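You operate a simulated robot arm through the tools that you are given. There is no shell and no other tool. Be economical: measure what you need, move in short steps, check, and stop when the job is done.

Carry out the task below with a simulated robot arm. There is one attempt and no reset: what you move stays moved.

## Task
Measure stack N24 in the slide gauge on the steel bench and put it in the tray for its width.
Fine: close the sliding jaw on it, press the gauge button once, draw the jaw back; leave the other two stacks.

The check looks at the end state, three seconds after you hand in, the way a careful person would. Anything else that was tipped, shoved, dropped, spilled or broken makes it a failure.

## Robot
A 7-joint arm with a two-finger parallel gripper, fixed in place. Base frame: the origin is at the foot of the arm, x ahead of it, y to its left, z up; the work surface is at about z = 0.8. Readings come in m, degrees, newtons and seconds.
With the tool pointing down near the work surface it reaches from about 0.3 to 0.7 m from the base axis. Its first joint turns from -66.0 to 66.0 degrees. Payload 1.57 kg.
The TCP is the grasp point between the finger pads, 0.03 m short of the fingertips. In the tool frame z runs along the fingers and y along their closing line. The gripper opens to 0.11 m. The fingers are 0.024 m wide and 0.012 m thick; the gripper's body (0.048 by 0.112 m) begins 0.078 m behind the TCP.
Orientation is told as [roll, pitch, yaw] about the base's x, y, z axes, in that order, counted from this pose: with the fingers straight down and closing along the base's y, the tool's x points along the base's -x, its y along +y and its z along -z.

## Interface
- The arm moves only by the tool servo_tool. Its argument "plan" is one flat list of numbers, 6 for each row, row after row: the shift along the tool's x, y, z in units of 400 mm (1.0 is 400 mm), then the turn, a rotation vector about the tool's x, y, z in units of 45 degrees (1.0 is 45 degrees). In form: [dx, dy, dz, rx, ry, rz, dx, dy, dz, rx, ry, rz, ...]. A call has 1 to 20 rows; each row is the pose to reach, as a shift and turn from the pose commanded when the call began, along the tool's axes at that moment. "gripper" is the gripper command, from -1 (shut) to 1 (fully open), values between in proportion, set as the call begins (left out, the last holds). A call with a number of a shift or a turn outside -1 to 1 is refused whole. A row lasts 0.2 s, in which the tool goes at most 0.05 m and 8.6 degrees; a call with a longer step from one row to the next is refused whole, and so is a gripper value outside its range. Where a pose cannot be reached the arm comes as near as it can. A force on the tool above 50 N (or 10 N above the force at the start of the call, whichever is more), or a blocked arm, ends the call early, and 0.2 s more pass. The fingers move at their own pace (about 0.108 m/s each) and stop on an object; they squeeze with about 33 N. The grip force told is the motor's: it shows also when the fingers shut on nothing. Time passes only in rows, and 0.2 s behind the last, so rows that repeat a pose let the fingers close. The reply holds the time, the measured pose of the TCP, the force on the tool along the base axes, the opening and the grip force, in the units named above and with some noise.
- Cameras (640 x 400 px; columns grow to the right, rows downward): "scene" is fixed at [0.1674, -0.4025, 1.3948]; the picture's right is [0.62, -0.78, 0.00], its down [-0.54, -0.43, -0.72] and it looks along [0.56, 0.45, -0.70] (base axes); focal length 334 px, centre (320, 200). "wrist" rides on the gripper at [0.07, 0.016, -0.141] in the tool frame; the picture's right is [-0.23, 0.97, 0.00], its down [-0.86, -0.20, -0.48] and it looks along [-0.47, -0.11, 0.88] (tool axes); focal length 222 px, centre (320, 200). There is no depth. A picture from a camera that has moved, and an enlarged one, comes with that camera's place and axes in the base frame and with its lens. The place of the scene camera against the robot may be out by one fixed shift of up to 0.012 m in any direction.
- get_image(camera): a new picture of that camera. No time passes.
- enlarge(camera, box): a new picture of the part [left, top, right, bottom] of that camera's present view, enlarged. No time passes.
- finish_job(): hands the job in; it is judged then, once.

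Go step by step. Nothing tells you positions but the pictures and the camera data: compare them with the known pose of the tool, close in by small moves and look again before you grip or let go. The budget is 120 turns and 76 pictures, counting those below and the enlarged ones. Unless the task says otherwise, let go and move clear before handing in, and close with one line.

The tools are called after "Request:" as a command line: name --argument value ..., lists and objects as JSON in quotes. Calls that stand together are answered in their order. servo_tool: Moves the arm, as the interface text tells. Its arguments: {"type":"object","properties":{"plan":{"type":"array"},"gripper":{"type":"number"}},"required":["plan"]} The other tools are called the same way: get_image (camera) takes a picture; enlarge (camera, box) takes an enlarged picture of a part of a camera's view; finish_job () hands the job in.

At the start:

```text
clock: 0.0
tool_pos: [0.4233, 0.0159, 1.1116]
tcp_rot: [0.0, 0.1, 0.0]
force: [0.5, 0.3, 0.5]
grip_width: 0.1102
gripper_force: 0.0
```

scene: 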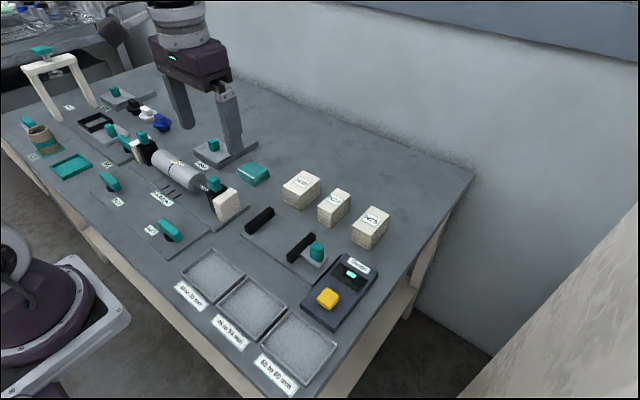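
wrist: 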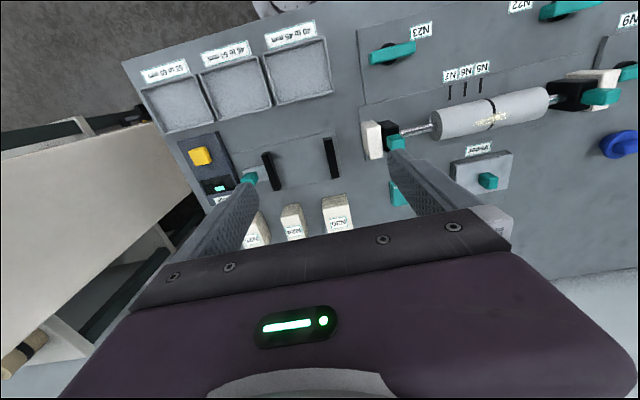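

I see three cream stacks, a slide gauge with two black jaws, a yellow button and three trays. I'll enlarge to read labels.

Request:
enlarge --camera "scene" --box '[230, 150, 410, 262]'

Request:
enlarge --camera "scene" --box '[160, 230, 400, 400]'

Request:
enlarge --camera "wrist" --box '[120, 20, 400, 250]'

```text
3.56 times, centred on (320, 206) of scene
camera zoom: at [0.1674, -0.4025, 1.3948], right [0.62, -0.78, 0.0], down [-0.54, -0.43, -0.72], along [0.56, 0.45, -0.7], focal length 1187 px, centre (320, 179)
```

zoom: 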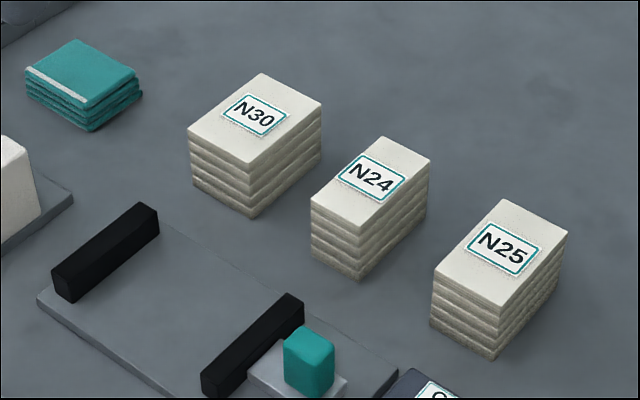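

```text
2.35 times, centred on (280, 315) of scene
camera zoom: at [0.1674, -0.4025, 1.3948], right [0.62, -0.78, 0.0], down [-0.54, -0.43, -0.72], along [0.56, 0.45, -0.7], focal length 785 px, centre (414, -71)
```

zoom: 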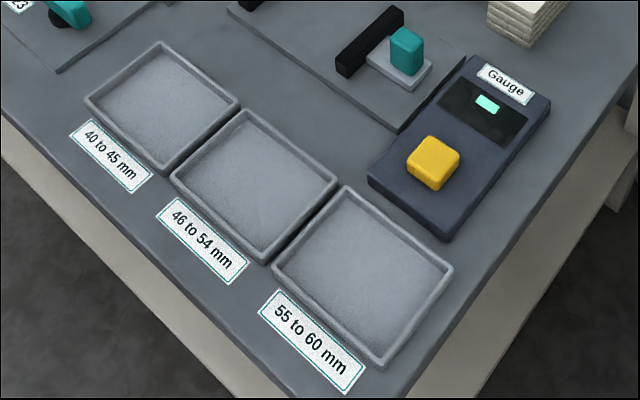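

```text
1.74 times, centred on (260, 135) of wrist
camera zoom: at [0.3539, 0.0337, 1.2513], right [0.23, 0.97, 0.0], down [0.86, -0.2, 0.48], along [0.47, -0.11, -0.88], focal length 386 px, centre (424, 313)
```

zoom: 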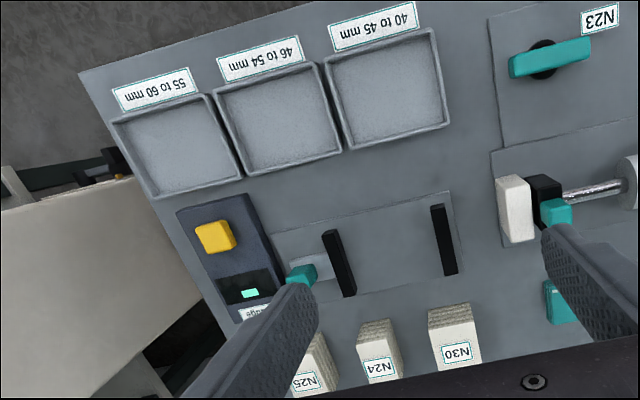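

N24 is the middle stack, at about (0.627, -0.077), with its width (~41 mm) along y. I'll move above it, with the fingers partly open, and refine with the wrist camera.

Request:
servo_tool --plan '[-0.085, -0.0388, 0.04, 0, 0, 0, -0.17, -0.0775, 0.08, 0, 0, 0, -0.255, -0.116, 0.12, 0, 0, 0, -0.34, -0.155, 0.16, 0, 0, 0, -0.425, -0.194, 0.2, 0, 0, 0, -0.51, -0.2325, 0.24, 0, 0, 0, -0.51, -0.2325, 0.24, 0, 0, 0]' --gripper 0.5

Request:
get_image --camera "wrist"

Request:
get_image --camera "scene"

```text
clock: 1.6
tool_pos: [0.6291, -0.0764, 1.015]
tcp_rot: [0.0, 0.0, 0.0]
force: [0.4, 0.6, 0.1]
grip_width: 0.0826
gripper_force: 0.1
```

```text
70 pictures are left
camera wrist: at [0.559, -0.0588, 1.156], right [0.23, 0.97, 0.0], down [0.86, -0.2, 0.48], along [0.47, -0.11, -0.88], focal length 222 px, centre (320, 200)
```

wrist: 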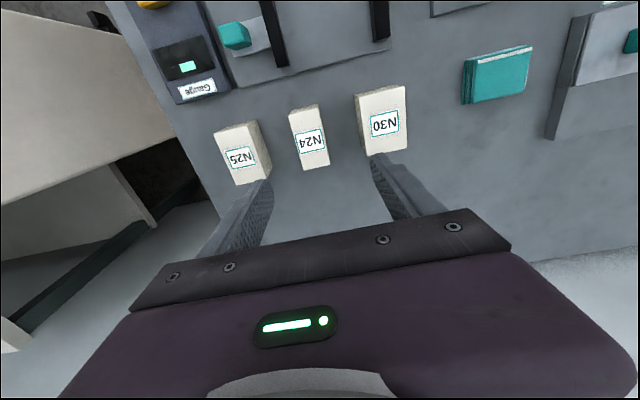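

```text
69 pictures are left
```

scene: 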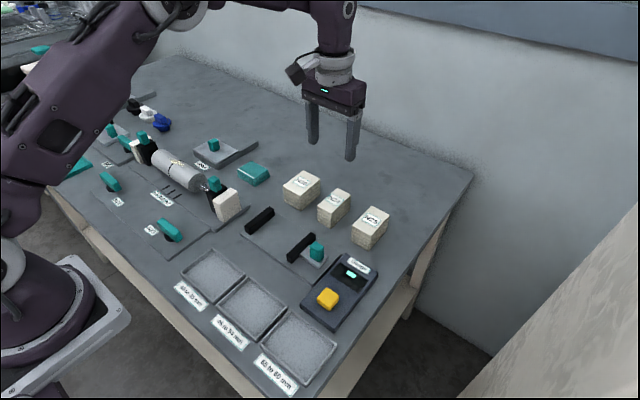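

Request:
enlarge --camera "wrist" --box '[200, 70, 424, 210]'

Request:
enlarge --camera "wrist" --box '[130, 0, 418, 180]'

```text
2.86 times, centred on (312, 140) of wrist
camera zoom: at [0.559, -0.0588, 1.156], right [0.23, 0.97, 0.0], down [0.86, -0.2, 0.48], along [0.47, -0.11, -0.88], focal length 635 px, centre (343, 371)
```

zoom: 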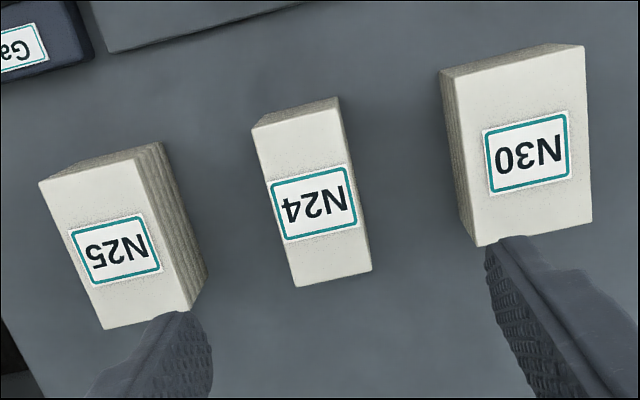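

```text
2.22 times, centred on (274, 90) of wrist
camera zoom: at [0.559, -0.0588, 1.156], right [0.23, 0.97, 0.0], down [0.86, -0.2, 0.48], along [0.47, -0.11, -0.88], focal length 494 px, centre (422, 444)
```

zoom: 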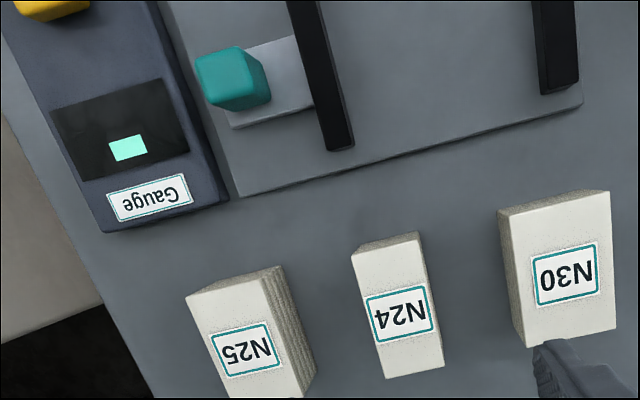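

Wrist view puts N24 centred at about (0.632, -0.089), ~41 mm wide, which means the scene camera is offset by around 12 mm in y. I'll align and go down part way to check.

Request:
servo_tool --plan '[-0.007, -0.0315, 0, 0, 0, 0, -0.007, -0.0315, 0.1, 0, 0, 0, -0.007, -0.0315, 0.2, 0, 0, 0, -0.007, -0.0315, 0.2875, 0, 0, 0, -0.007, -0.0315, 0.2875, 0, 0, 0]'

Request:
get_image --camera "wrist"

Request:
enlarge --camera "scene" --box '[270, 130, 410, 260]'

```text
clock: 2.8
tool_pos: [0.6316, -0.0891, 0.8991]
tcp_rot: [0.0, 0.0, 0.0]
force: [0.5, -0.2, -0.4]
grip_width: 0.0826
gripper_force: 0.0
```

```text
66 pictures are left
camera wrist: at [0.5609, -0.0708, 1.0407], right [0.23, 0.97, 0.0], down [0.86, -0.2, 0.48], along [0.47, -0.11, -0.88], focal length 222 px, centre (320, 200)
```

wrist: 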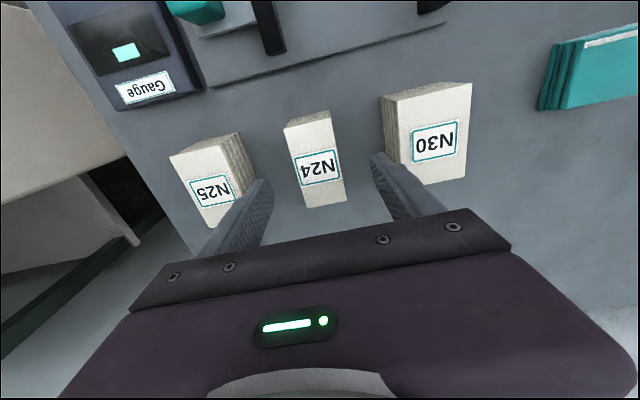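

```text
3.08 times, centred on (340, 195) of scene
camera zoom: at [0.1674, -0.4025, 1.3948], right [0.62, -0.78, 0.0], down [-0.54, -0.43, -0.72], along [0.56, 0.45, -0.7], focal length 1027 px, centre (258, 215)
```

zoom: 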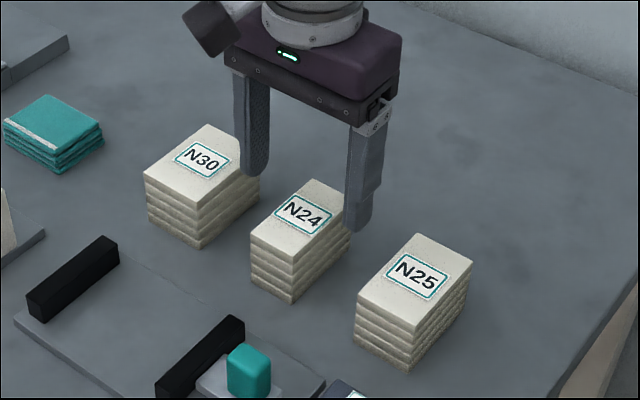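

Fingers straddle N24 and are well centred. Descending to leave the tips about 8 mm above the bench.

Request:
servo_tool --plan '[0, 0, 0.06, 0, 0, 0, 0, 0, 0.11, 0, 0, 0, 0, 0, 0.1525, 0, 0, 0, 0, 0, 0.1525, 0, 0, 0]'

Request:
get_image --camera "wrist"

Request:
enlarge --camera "scene" --box '[270, 150, 410, 260]'

```text
clock: 3.8
tool_pos: [0.6313, -0.088, 0.8382]
tcp_rot: [0.1, 0.0, 0.0]
force: [-0.5, -0.2, 0.0]
grip_width: 0.0824
gripper_force: 0.0
```

```text
64 pictures are left
camera wrist: at [0.5606, -0.0714, 0.9797], right [0.23, 0.97, 0.0], down [0.86, -0.2, 0.48], along [0.47, -0.11, -0.88], focal length 222 px, centre (320, 200)
```

wrist: 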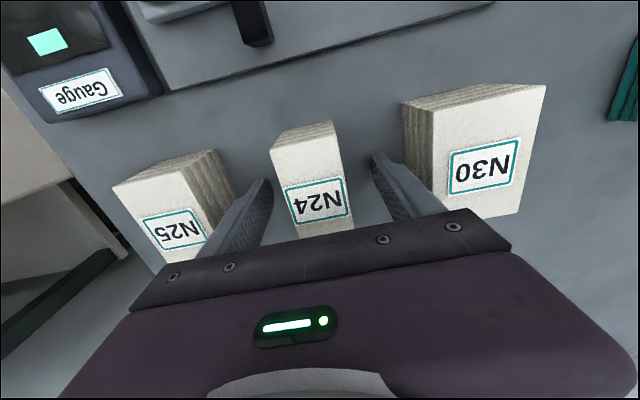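

```text
3.64 times, centred on (340, 205) of scene
camera zoom: at [0.1674, -0.4025, 1.3948], right [0.62, -0.78, 0.0], down [-0.54, -0.43, -0.72], along [0.56, 0.45, -0.7], focal length 1214 px, centre (247, 182)
```

zoom: 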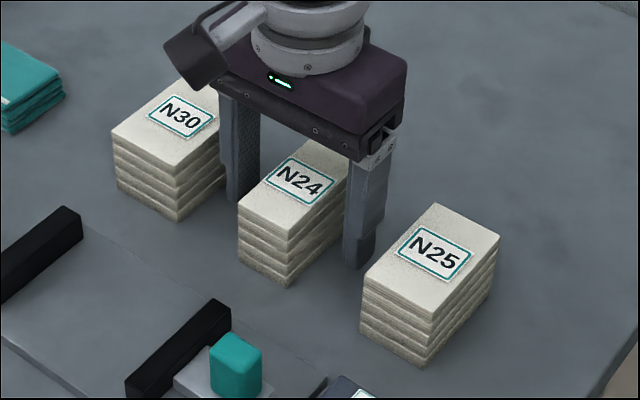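

Good clearance. Lower 3 mm more so that the bottom layer is held, then close.

Request:
servo_tool --plan '[0, 0, 0.008, 0, 0, 0, 0, 0, 0.008, 0, 0, 0]'

Request:
servo_tool --plan '[0, 0, 0, 0, 0, 0, 0, 0, 0, 0, 0, 0, 0, 0, 0, 0, 0, 0, 0, 0, 0, 0, 0, 0]' --gripper -1

```text
clock: 4.4
tool_pos: [0.6306, -0.0903, 0.8347]
tcp_rot: [0.1, 0.0, 0.0]
force: [-0.3, 0.1, 0.7]
grip_width: 0.0824
gripper_force: 0.0
```

```text
clock: 5.4
tool_pos: [0.6309, -0.0895, 0.8354]
tcp_rot: [0.0, 0.0, 0.0]
force: [0.2, -0.7, 1.2]
grip_width: 0.0416
gripper_force: 33.0
```

Gripped at 41.6 mm. Lift slowly and look.

Request:
servo_tool --plan '[0, 0, -0.03, 0, 0, 0, 0, 0, -0.08, 0, 0, 0, 0, 0, -0.14, 0, 0, 0, 0, 0, -0.2, 0, 0, 0, 0, 0, -0.25, 0, 0, 0]'

Request:
get_image --camera "wrist"

Request:
enlarge --camera "scene" --box '[230, 100, 410, 260]'

```text
clock: 6.6
tool_pos: [0.6312, -0.0886, 0.9356]
tcp_rot: [-0.1, 0.0, 0.0]
force: [0.6, -0.5, -0.5]
grip_width: 0.0412
gripper_force: 32.8
```

```text
62 pictures are left
camera wrist: at [0.5609, -0.0715, 1.0767], right [0.23, 0.97, 0.0], down [0.86, -0.2, 0.48], along [0.47, -0.11, -0.88], focal length 222 px, centre (320, 200)
```

wrist: 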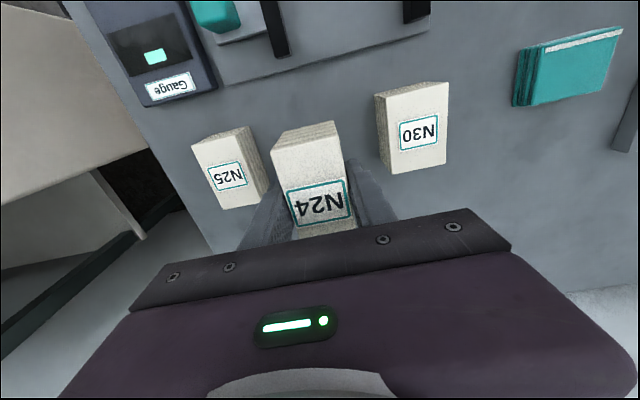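

```text
2.50 times, centred on (320, 180) of scene
camera zoom: at [0.1674, -0.4025, 1.3948], right [0.62, -0.78, 0.0], down [-0.54, -0.43, -0.72], along [0.56, 0.45, -0.7], focal length 834 px, centre (320, 250)
```

zoom: 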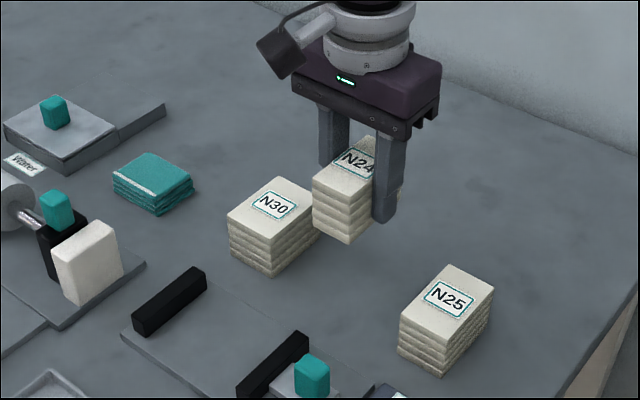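

The stack is held whole. Move toward the gauge (staying a little beyond it in x) so the wrist camera sees the jaws.

Request:
servo_tool --plan '[0, 0, -0.08, 0, 0, 0, 0.07, 0.045, -0.1, 0, 0, 0, 0.14, 0.09, -0.1, 0, 0, 0, 0.195, 0.1325, -0.1, 0, 0, 0, 0.195, 0.1325, -0.1, 0, 0, 0]'

Request:
get_image --camera "wrist"

Request:
enlarge --camera "wrist" --box '[160, 0, 448, 180]'

```text
clock: 7.8
tool_pos: [0.5517, -0.0367, 0.9753]
tcp_rot: [0.1, 0.0, -0.1]
force: [0.9, 0.1, -0.8]
grip_width: 0.0411
gripper_force: 33.5
```

```text
60 pictures are left
camera wrist: at [0.4818, -0.0187, 1.1168], right [0.23, 0.97, 0.0], down [0.86, -0.2, 0.48], along [0.47, -0.11, -0.88], focal length 222 px, centre (320, 200)
```

wrist: 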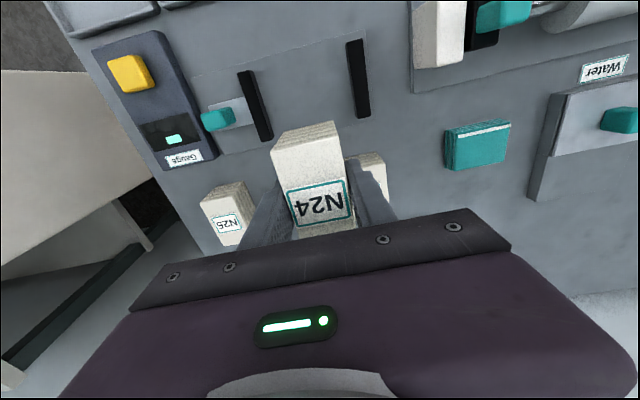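

```text
2.22 times, centred on (304, 90) of wrist
camera zoom: at [0.4818, -0.0187, 1.1168], right [0.23, 0.97, 0.0], down [0.86, -0.2, 0.48], along [0.47, -0.11, -0.88], focal length 494 px, centre (356, 444)
```

zoom: 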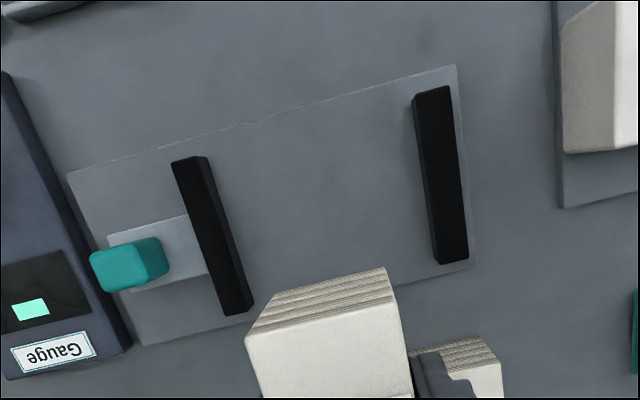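

The wrist view puts the fixed jaw's inner face at y≈0.017 and the sliding jaw's at y≈-0.095, over x 0.46–0.537. I'll place N24 at (0.498, -0.025), near the fixed jaw, first hovering just above to check.

Request:
servo_tool --plan '[0.07, 0.015, 0, 0, 0, 0, 0.134, 0.029, 0, 0, 0, 0, 0.134, 0.029, 0.1, 0, 0, 0, 0.134, 0.029, 0.19, 0, 0, 0, 0.134, 0.029, 0.25, 0, 0, 0, 0.134, 0.029, 0.25, 0, 0, 0]'

Request:
get_image --camera "wrist"

Request:
enlarge --camera "scene" --box '[210, 140, 370, 280]'

```text
clock: 9.2
tool_pos: [0.4997, -0.0252, 0.8739]
tcp_rot: [0.0, 0.0, 0.1]
force: [-0.3, 0.9, 0.0]
grip_width: 0.0414
gripper_force: 32.9
```

```text
58 pictures are left
camera wrist: at [0.4297, -0.0079, 1.0152], right [0.23, 0.97, 0.0], down [0.86, -0.2, 0.48], along [0.47, -0.11, -0.88], focal length 222 px, centre (320, 200)
```

wrist: 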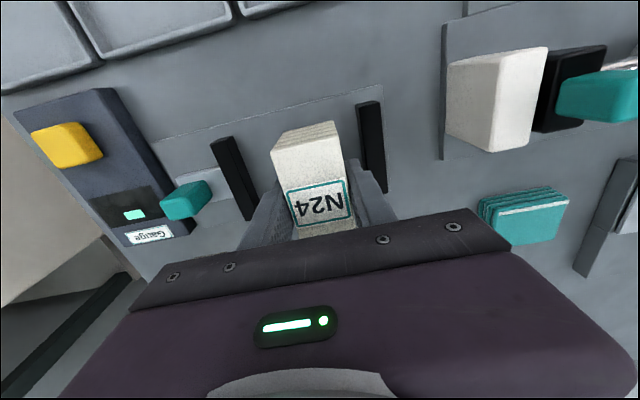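

```text
2.86 times, centred on (290, 210) of scene
camera zoom: at [0.1674, -0.4025, 1.3948], right [0.62, -0.78, 0.0], down [-0.54, -0.43, -0.72], along [0.56, 0.45, -0.7], focal length 954 px, centre (406, 171)
```

zoom: 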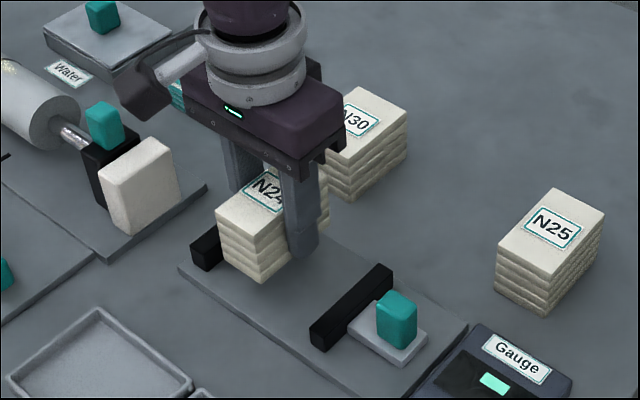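

Aligned between the jaws. Lowering in small steps while watching the force.

Request:
servo_tool --plan '[0, 0, 0.03, 0, 0, 0, 0, 0, 0.055, 0, 0, 0, 0, 0, 0.0675, 0, 0, 0, 0, 0, 0.0675, 0, 0, 0]'

Request:
enlarge --camera "scene" --box '[230, 180, 340, 270]'

```text
clock: 10.2
tool_pos: [0.4987, -0.0234, 0.8478]
tcp_rot: [0.0, 0.1, 0.0]
force: [-0.2, 0.5, -0.7]
grip_width: 0.0411
gripper_force: 32.9
```

```text
4.44 times, centred on (285, 225) of scene
camera zoom: at [0.1674, -0.4025, 1.3948], right [0.62, -0.78, 0.0], down [-0.54, -0.43, -0.72], along [0.56, 0.45, -0.7], focal length 1483 px, centre (476, 89)
```

zoom: 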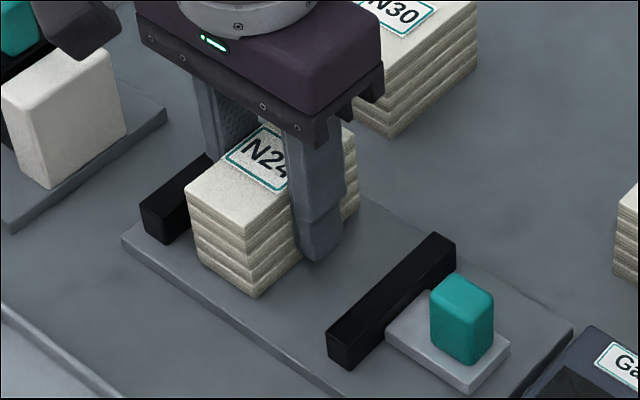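

Request:
servo_tool --plan '[0, 0, 0.0075, 0, 0, 0, 0, 0, 0.0075, 0, 0, 0]'

Request:
servo_tool --plan '[0, 0, 0.005, 0, 0, 0, 0, 0, 0.005, 0, 0, 0]'

```text
clock: 10.8
tool_pos: [0.4995, -0.0237, 0.8447]
tcp_rot: [0.0, 0.0, 0.0]
force: [-4.9, 2.1, 22.9]
grip_width: 0.0413
gripper_force: 32.6
```

```text
clock: 11.4
tool_pos: [0.4994, -0.024, 0.8432]
tcp_rot: [-0.1, -0.1, 0.1]
force: [-0.4, 1.3, 34.8]
grip_width: 0.0413
gripper_force: 33.2
```

Contact is at about TCP z 0.845. Relieve the press slightly, then open a few millimetres.

Request:
servo_tool --plan '[0, 0, -0.0055, 0, 0, 0, 0, 0, -0.0055, 0, 0, 0]'

Request:
servo_tool --plan '[0, 0, 0, 0, 0, 0, 0, 0, 0, 0, 0, 0]' --gripper -0.13

Request:
get_image --camera "wrist"

```text
clock: 12.0
tool_pos: [0.4991, -0.0246, 0.8442]
tcp_rot: [0.0, 0.1, 0.1]
force: [-0.1, -0.1, -0.3]
grip_width: 0.0413
gripper_force: 33.2
```

```text
clock: 12.6
tool_pos: [0.4979, -0.0246, 0.8453]
tcp_rot: [-0.1, 0.0, 0.0]
force: [-0.6, 0.2, 0.3]
grip_width: 0.048
gripper_force: 0.0
```

```text
55 pictures are left
camera wrist: at [0.4292, -0.0072, 0.9862], right [0.23, 0.97, 0.0], down [0.86, -0.2, 0.48], along [0.47, -0.11, -0.88], focal length 222 px, centre (320, 200)
```

wrist: 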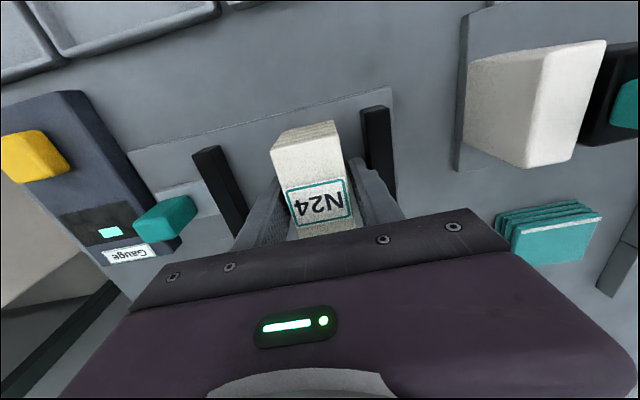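

The stack is standing free. Lift straight up, clear.

Request:
servo_tool --plan '[0, 0, -0.05, 0, 0, 0, 0, 0, -0.12, 0, 0, 0, 0, 0, -0.22, 0, 0, 0, 0, 0, -0.32, 0, 0, 0, 0, 0, -0.32, 0, 0, 0]'

Request:
get_image --camera "wrist"

```text
clock: 13.8
tool_pos: [0.4997, -0.0257, 0.974]
tcp_rot: [0.0, -0.1, 0.0]
force: [-0.3, 0.9, -0.9]
grip_width: 0.0479
gripper_force: 0.1
```

```text
54 pictures are left
camera wrist: at [0.4294, -0.0081, 1.1148], right [0.23, 0.97, 0.0], down [0.86, -0.2, 0.48], along [0.47, -0.11, -0.88], focal length 222 px, centre (320, 200)
```

wrist: 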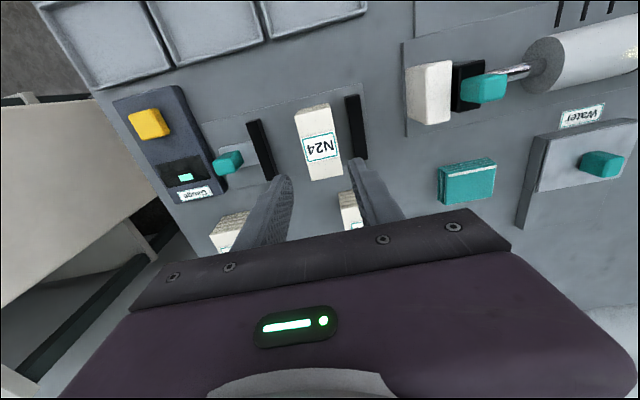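

Stack stands in place. Now turn the gripper 90° (fingers closing along x) while moving over the teal knob of the sliding jaw.

Request:
servo_tool --plan '[0.001, -0.049, 0, 0, 0, 0.1667, 0.003, -0.098, 0, 0, 0, 0.3333, 0.004, -0.147, 0, 0, 0, 0.5, 0.005, -0.196, 0, 0, 0, 0.6667, 0.006, -0.245, 0, 0, 0, 0.8333, 0.006, -0.293, 0, 0, 0, 1.0, 0.006, -0.293, 0, 0, 0, 1.0]'

Request:
servo_tool --plan '[0, 0, 0, 0, 0, 0.1667, 0, 0, 0, 0, 0, 0.3333, 0, 0, 0, 0, 0, 0.5, 0, 0, 0, 0, 0, 0.6667, 0, 0, 0, 0, 0, 0.8333, 0, 0, 0, 0, 0, 1.0, 0, 0, 0, 0, 0, 1.0]'

Request:
get_image --camera "wrist"

Request:
enlarge --camera "scene" --box '[210, 120, 400, 310]'

```text
clock: 15.4
tool_pos: [0.4959, -0.1419, 0.9735]
tcp_rot: [0.0, 0.0, -45.1]
force: [-0.4, -0.1, 0.9]
grip_width: 0.0478
gripper_force: 0.0
```

```text
clock: 17.0
tool_pos: [0.4959, -0.1417, 0.9739]
tcp_rot: [-0.1, 0.0, -90.0]
force: [0.0, -0.2, -0.1]
grip_width: 0.0478
gripper_force: 0.1
```

```text
53 pictures are left
camera wrist: at [0.5131, -0.0709, 1.1142], right [0.97, -0.23, 0.0], down [-0.2, -0.85, 0.48], along [-0.11, -0.47, -0.88], focal length 222 px, centre (320, 200)
```

wrist: 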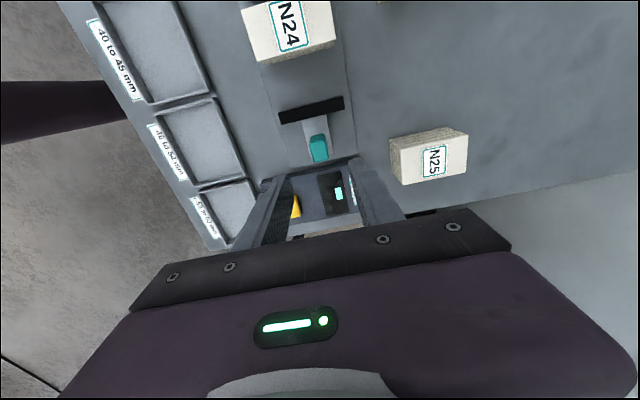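

```text
2.11 times, centred on (305, 215) of scene
camera zoom: at [0.1674, -0.4025, 1.3948], right [0.62, -0.78, 0.0], down [-0.54, -0.43, -0.72], along [0.56, 0.45, -0.7], focal length 703 px, centre (352, 168)
```

zoom: 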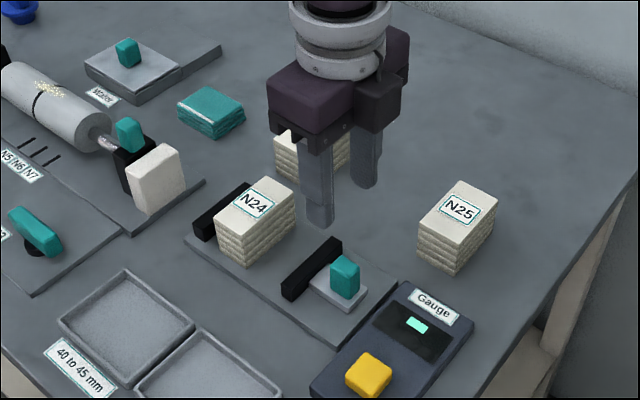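

Request:
enlarge --camera "wrist" --box '[230, 70, 422, 190]'

```text
3.33 times, centred on (326, 130) of wrist
camera zoom: at [0.5131, -0.0709, 1.1142], right [0.97, -0.23, 0.0], down [-0.2, -0.85, 0.48], along [-0.11, -0.47, -0.88], focal length 740 px, centre (300, 433)
```

zoom: 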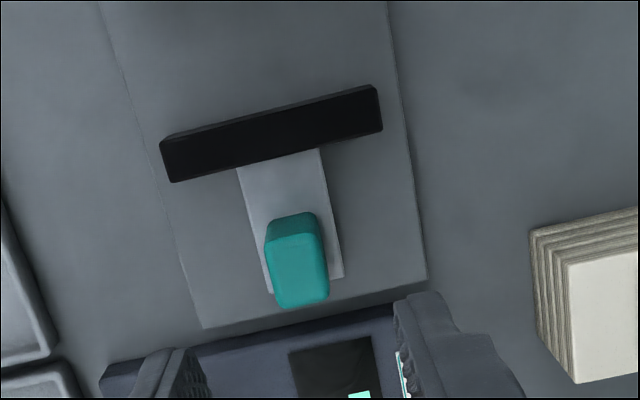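

Knob top is at about (0.495, -0.146), ~19 mm wide in x. Align and lower to just over it, then check.

Request:
servo_tool --plan '[-0.011, -0.002, 0.1, 0, 0, 0, -0.011, -0.002, 0.18, 0, 0, 0, -0.011, -0.002, 0.22, 0, 0, 0, -0.011, -0.002, 0.22, 0, 0, 0]'

Request:
enlarge --camera "wrist" --box '[200, 70, 440, 240]'

Request:
enlarge --camera "scene" --box '[250, 190, 370, 290]'

```text
clock: 18.0
tool_pos: [0.4964, -0.1468, 0.8839]
tcp_rot: [0.0, -0.1, -90.0]
force: [0.4, -0.3, 0.1]
grip_width: 0.048
gripper_force: 0.0
```

```text
2.35 times, centred on (320, 155) of wrist
camera zoom: at [0.5122, -0.0753, 1.0255], right [0.97, -0.23, 0.0], down [-0.2, -0.86, 0.48], along [-0.11, -0.47, -0.88], focal length 523 px, centre (320, 306)
```

zoom: 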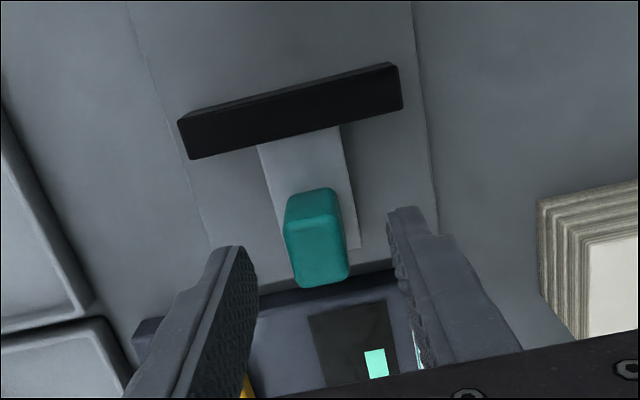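

```text
4.00 times, centred on (310, 240) of scene
camera zoom: at [0.1674, -0.4025, 1.3948], right [0.62, -0.78, 0.0], down [-0.54, -0.43, -0.72], along [0.56, 0.45, -0.7], focal length 1335 px, centre (360, 40)
```

zoom: 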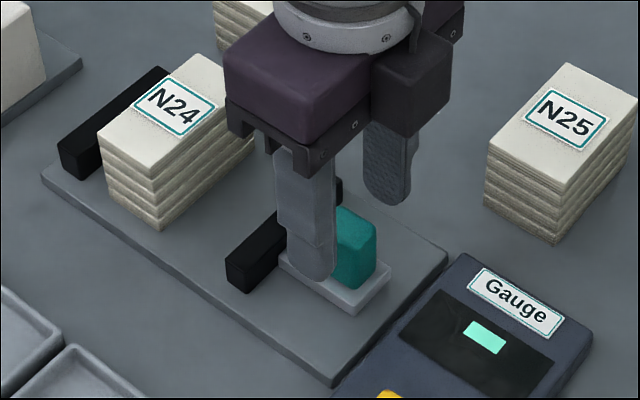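

Knob is centred between the fingers. Lower to grasp height and close.

Request:
servo_tool --plan '[0, 0, 0.04, 0, 0, 0, 0, 0, 0.075, 0, 0, 0, 0, 0, 0.075, 0, 0, 0]'

Request:
servo_tool --plan '[0, 0, 0, 0, 0, 0, 0, 0, 0, 0, 0, 0, 0, 0, 0, 0, 0, 0]' --gripper -1

Request:
enlarge --camera "scene" --box '[230, 170, 370, 290]'

```text
clock: 18.8
tool_pos: [0.496, -0.1463, 0.8536]
tcp_rot: [0.0, 0.0, -90.0]
force: [-0.4, 0.7, -0.6]
grip_width: 0.048
gripper_force: 0.0
```

```text
clock: 19.6
tool_pos: [0.4957, -0.1449, 0.8541]
tcp_rot: [-0.2, 0.0, -90.0]
force: [-6.9, -0.4, -2.2]
grip_width: 0.0198
gripper_force: 33.9
```

```text
3.33 times, centred on (300, 230) of scene
camera zoom: at [0.1673, -0.4025, 1.3948], right [0.62, -0.78, 0.0], down [-0.54, -0.43, -0.72], along [0.56, 0.45, -0.7], focal length 1112 px, centre (387, 100)
```

zoom: 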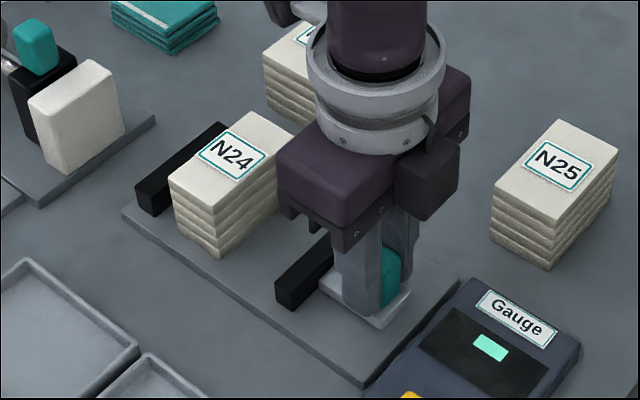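

Knob gripped. Slide the jaw toward the stack slowly (+y), stopping short of contact.

Request:
servo_tool --plan '[0.0125, 0, 0, 0, 0, 0, 0.025, 0, 0, 0, 0, 0, 0.0375, 0, 0, 0, 0, 0, 0.05, 0, 0, 0, 0, 0, 0.0625, 0, 0, 0, 0, 0, 0.075, 0, 0, 0, 0, 0, 0.0875, 0, 0, 0, 0, 0, 0.1, 0, 0, 0, 0, 0, 0.11, 0, 0, 0, 0, 0]'

Request:
get_image --camera "wrist"

Request:
enlarge --camera "scene" --box '[230, 170, 370, 290]'

```text
clock: 21.6
tool_pos: [0.4948, -0.1014, 0.8546]
tcp_rot: [-0.1, -0.1, -90.0]
force: [-15.7, -0.8, -28.0]
grip_width: 0.0197
gripper_force: 33.4
```

```text
47 pictures are left
camera wrist: at [0.5115, -0.0313, 0.9957], right [0.97, -0.23, 0.0], down [-0.2, -0.86, 0.48], along [-0.11, -0.47, -0.88], focal length 222 px, centre (320, 200)
```

wrist: 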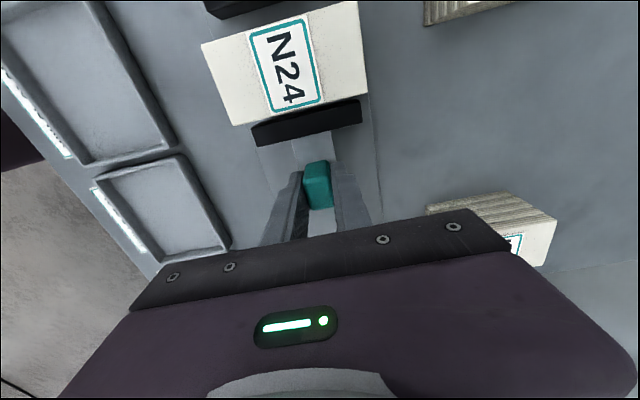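

```text
3.33 times, centred on (300, 230) of scene
camera zoom: at [0.1675, -0.4026, 1.3947], right [0.62, -0.78, 0.0], down [-0.54, -0.43, -0.72], along [0.56, 0.45, -0.7], focal length 1112 px, centre (387, 100)
```

zoom: 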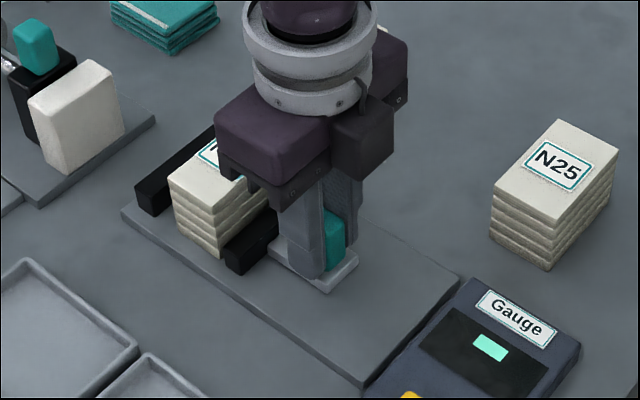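

The jaw moves well; it's now near the stack. Continue in small steps, relieving the side/vertical bias a little.

Request:
servo_tool --plan '[0.005, -0.002, 0.003, 0, 0, 0, 0.015, -0.002, 0.003, 0, 0, 0, 0.025, -0.002, 0.003, 0, 0, 0, 0.025, -0.002, 0.003, 0, 0, 0]'

Request:
enlarge --camera "wrist" --box '[180, 0, 420, 170]'

```text
clock: 22.6
tool_pos: [0.4948, -0.092, 0.8548]
tcp_rot: [0.1, -0.1, -90.0]
force: [-17.0, -0.7, 15.9]
grip_width: 0.0196
gripper_force: 34.1
```

```text
2.35 times, centred on (300, 85) of wrist
camera zoom: at [0.5111, -0.0216, 0.9957], right [0.97, -0.23, 0.0], down [-0.2, -0.85, 0.48], along [-0.11, -0.47, -0.88], focal length 523 px, centre (367, 471)
```

zoom: 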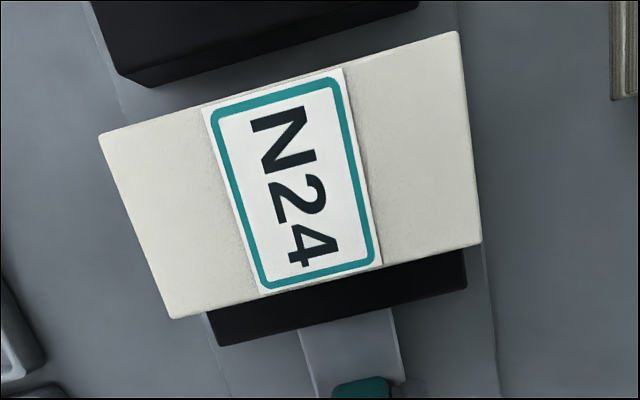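

Request:
servo_tool --plan '[0.008, 0, -0.001, 0, 0, 0, 0.016, 0, -0.001, 0, 0, 0, 0.024, 0, -0.001, 0, 0, 0, 0.03, 0, -0.001, 0, 0, 0, 0.03, 0, -0.001, 0, 0, 0]'

Request:
enlarge --camera "wrist" --box '[180, 0, 420, 170]'

Request:
enlarge --camera "scene" --box '[230, 170, 370, 290]'

```text
clock: 23.8
tool_pos: [0.4951, -0.081, 0.8539]
tcp_rot: [0.1, -0.1, -89.8]
force: [-9.1, 0.1, 13.0]
grip_width: 0.0198
gripper_force: 33.8
```

```text
2.35 times, centred on (300, 85) of wrist
camera zoom: at [0.5111, -0.0095, 0.9957], right [0.97, -0.23, 0.0], down [-0.2, -0.86, 0.48], along [-0.11, -0.47, -0.88], focal length 523 px, centre (367, 471)
```

zoom: 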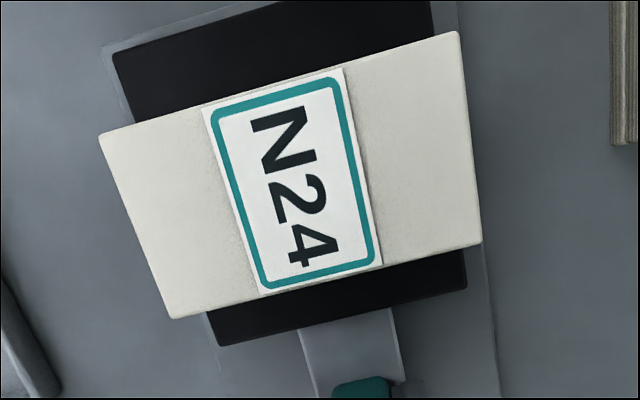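

```text
3.33 times, centred on (300, 230) of scene
camera zoom: at [0.167, -0.4024, 1.3948], right [0.62, -0.78, 0.0], down [-0.54, -0.43, -0.72], along [0.56, 0.45, -0.7], focal length 1112 px, centre (387, 100)
```

zoom: 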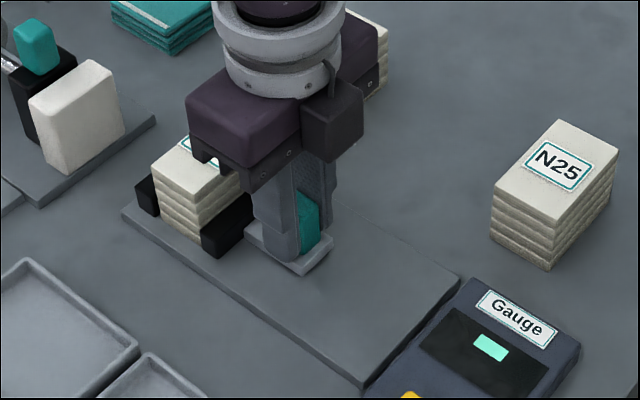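

The stack slides along intact and is close to the fixed jaw. Small steps until contact shows in the y force.

Request:
servo_tool --plan '[0.005, 0, 0, 0, 0, 0, 0.01, 0, 0, 0, 0, 0, 0.01, 0, 0, 0, 0, 0]'

Request:
servo_tool --plan '[0.003, 0, 0, 0, 0, 0, 0.005, 0, 0, 0, 0, 0, 0.005, 0, 0, 0, 0, 0]'

```text
clock: 24.6
tool_pos: [0.4953, -0.0775, 0.8547]
tcp_rot: [0.1, -0.1, -90.1]
force: [-0.9, -16.1, 6.1]
grip_width: 0.0201
gripper_force: 33.8
```

```text
clock: 25.4
tool_pos: [0.495, -0.0756, 0.8528]
tcp_rot: [0.1, -0.1, -90.0]
force: [1.3, -28.1, 3.8]
grip_width: 0.0202
gripper_force: 33.2
```

Contact: 28 N on y, the jaw is closed on the stack. Check the picture and the display.

Request:
get_image --camera "wrist"

Request:
enlarge --camera "scene" --box '[230, 200, 390, 320]'

```text
42 pictures are left
camera wrist: at [0.5112, -0.0046, 0.9952], right [0.97, -0.23, 0.0], down [-0.2, -0.85, 0.48], along [-0.11, -0.47, -0.88], focal length 222 px, centre (320, 200)
```

wrist: 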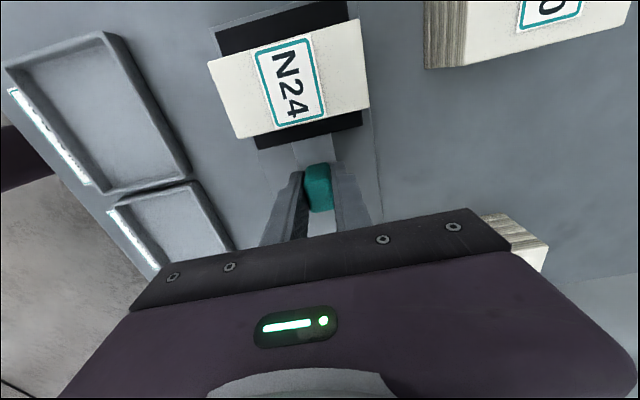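

```text
3.33 times, centred on (310, 260) of scene
camera zoom: at [0.1674, -0.4031, 1.3946], right [0.62, -0.78, 0.0], down [-0.54, -0.43, -0.72], along [0.56, 0.45, -0.7], focal length 1112 px, centre (353, 0)
```

zoom: 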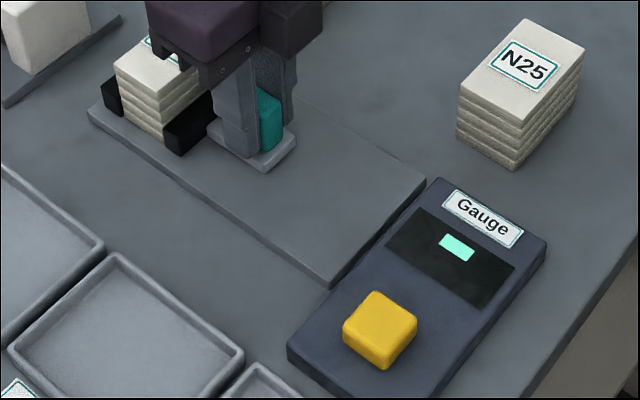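

Jaw is seated on the stack. Release the knob and lift clear, then look at whether the jaw stays.

Request:
servo_tool --plan '[0, 0, 0, 0, 0, 0, 0, 0, 0, 0, 0, 0]' --gripper -0.2

Request:
servo_tool --plan '[0, 0, -0.05, 0, 0, 0, 0, 0, -0.12, 0, 0, 0, 0, 0, -0.22, 0, 0, 0, 0, 0, -0.28, 0, 0, 0]'

Request:
get_image --camera "wrist"

```text
clock: 26.0
tool_pos: [0.4949, -0.0736, 0.8529]
tcp_rot: [0.1, 0.1, -89.9]
force: [-0.5, 0.4, -0.4]
grip_width: 0.0439
gripper_force: 0.0
```

```text
clock: 27.0
tool_pos: [0.496, -0.0741, 0.9663]
tcp_rot: [0.0, 0.0, -90.0]
force: [-0.2, -1.8, 0.1]
grip_width: 0.0439
gripper_force: 0.0
```

```text
40 pictures are left
camera wrist: at [0.5114, -0.0034, 1.1075], right [0.97, -0.23, 0.0], down [-0.2, -0.86, 0.48], along [-0.11, -0.47, -0.88], focal length 222 px, centre (320, 200)
```

wrist: 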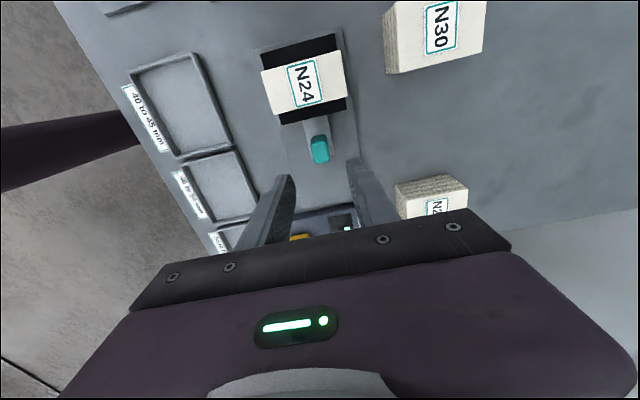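

Jaw stays against the stack. Close the fingers and move over toward the yellow button for a look.

Request:
servo_tool --plan '[-0.1, -0.04, 0, 0, 0, 0, -0.2, -0.08, 0, 0, 0, 0, -0.3, -0.12, 0, 0, 0, 0, -0.41, -0.165, 0, 0, 0, 0, -0.41, -0.165, 0, 0, 0, 0]' --gripper -1

Request:
get_image --camera "wrist"

Request:
enlarge --camera "wrist" --box '[210, 30, 450, 200]'

```text
clock: 28.2
tool_pos: [0.428, -0.2375, 0.9672]
tcp_rot: [0.0, 0.0, -89.9]
force: [-0.6, 0.1, 0.2]
grip_width: 0.0
gripper_force: 20.9
```

```text
39 pictures are left
camera wrist: at [0.4446, -0.1667, 1.1084], right [0.97, -0.23, 0.0], down [-0.2, -0.86, 0.48], along [-0.11, -0.47, -0.88], focal length 222 px, centre (320, 200)
```

wrist: 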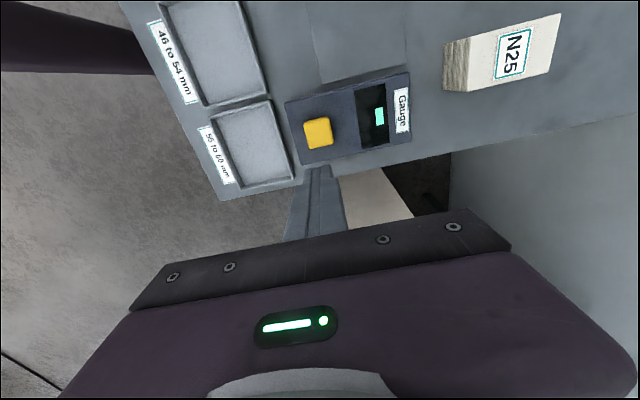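

```text
2.35 times, centred on (330, 115) of wrist
camera zoom: at [0.4446, -0.1667, 1.1084], right [0.97, -0.23, 0.0], down [-0.2, -0.86, 0.48], along [-0.11, -0.47, -0.88], focal length 523 px, centre (296, 400)
```

zoom: 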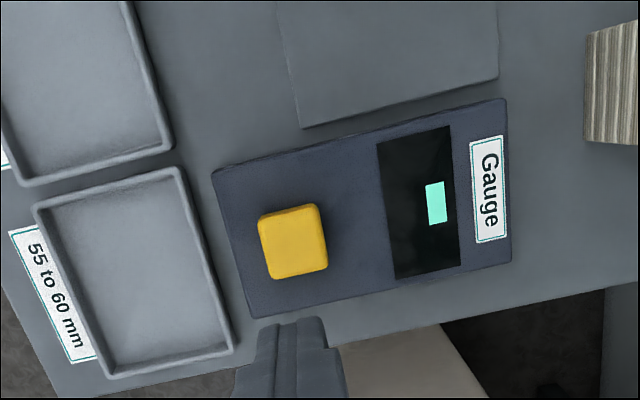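

Button is at about (0.4305, -0.223). Align and come down to just above it.

Request:
servo_tool --plan '[0.036, 0.006, 0.05, 0, 0, 0, 0.036, 0.006, 0.13, 0, 0, 0, 0.036, 0.006, 0.195, 0, 0, 0, 0.036, 0.006, 0.195, 0, 0, 0]'

Request:
enlarge --camera "scene" --box '[270, 210, 410, 340]'

Request:
enlarge --camera "wrist" --box '[210, 70, 450, 240]'

```text
clock: 29.2
tool_pos: [0.4311, -0.2224, 0.8869]
tcp_rot: [0.0, 0.1, -90.0]
force: [0.5, 0.2, -0.3]
grip_width: 0.0
gripper_force: 21.8
```

```text
3.08 times, centred on (340, 275) of scene
camera zoom: at [0.1674, -0.4025, 1.3948], right [0.62, -0.78, 0.0], down [-0.54, -0.43, -0.72], along [0.56, 0.45, -0.7], focal length 1027 px, centre (258, -31)
```

zoom: 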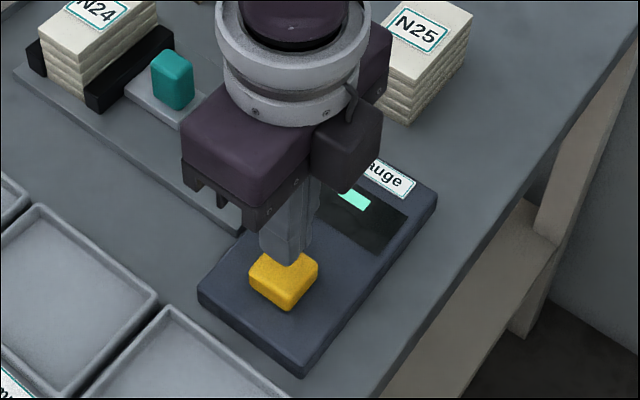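

```text
2.35 times, centred on (330, 155) of wrist
camera zoom: at [0.4475, -0.1528, 1.0297], right [0.97, -0.23, 0.0], down [-0.2, -0.86, 0.48], along [-0.11, -0.47, -0.88], focal length 523 px, centre (296, 306)
```

zoom: 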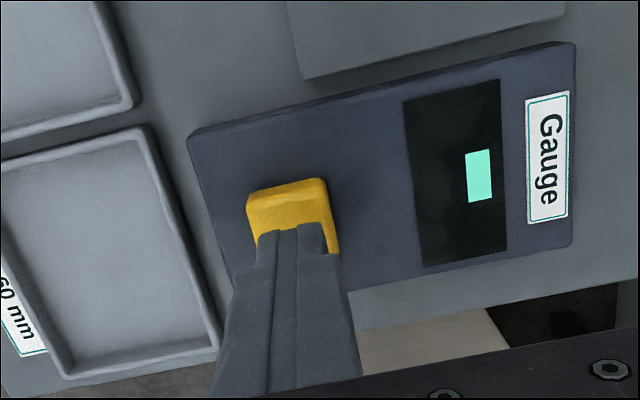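

Tip is right over the button. Press down in small steps without lifting in between.

Request:
servo_tool --plan '[0, 0, 0.0125, 0, 0, 0, 0, 0, 0.025, 0, 0, 0, 0, 0, 0.0375, 0, 0, 0, 0, 0, 0.045, 0, 0, 0]'

Request:
enlarge --camera "wrist" --box '[210, 70, 450, 240]'

```text
clock: 30.2
tool_pos: [0.4317, -0.2237, 0.8701]
tcp_rot: [0.1, 0.0, -89.9]
force: [0.3, -0.5, -0.2]
grip_width: 0.0001
gripper_force: 21.9
```

```text
2.35 times, centred on (330, 155) of wrist
camera zoom: at [0.4476, -0.153, 1.0114], right [0.97, -0.23, 0.0], down [-0.2, -0.86, 0.48], along [-0.11, -0.47, -0.88], focal length 523 px, centre (296, 306)
```

zoom: 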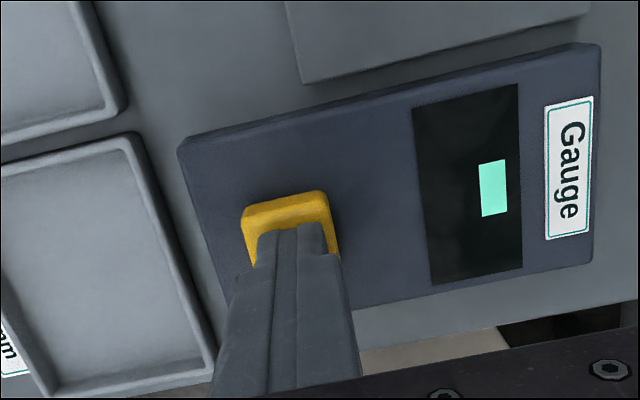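

Request:
servo_tool --plan '[0, 0, 0.004, 0, 0, 0, 0, 0, 0.008, 0, 0, 0, 0, 0, 0.012, 0, 0, 0]'

Request:
enlarge --camera "wrist" --box '[210, 70, 450, 240]'

```text
clock: 31.0
tool_pos: [0.4312, -0.2237, 0.8649]
tcp_rot: [0.0, 0.1, -90.0]
force: [0.3, -0.2, 2.5]
grip_width: 0.0
gripper_force: 20.9
```

```text
2.35 times, centred on (330, 155) of wrist
camera zoom: at [0.4476, -0.153, 1.0068], right [0.97, -0.23, 0.0], down [-0.2, -0.86, 0.48], along [-0.11, -0.47, -0.88], focal length 523 px, centre (296, 306)
```

zoom: 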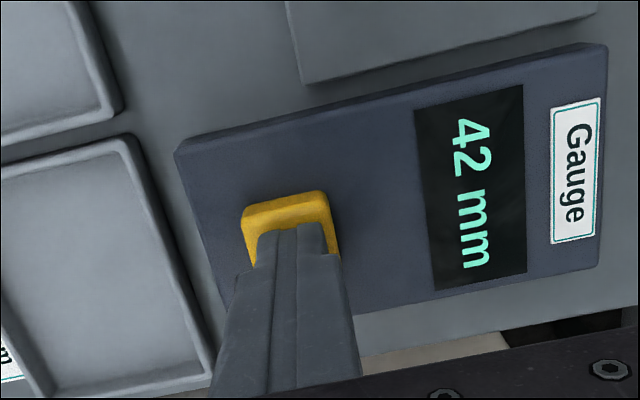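

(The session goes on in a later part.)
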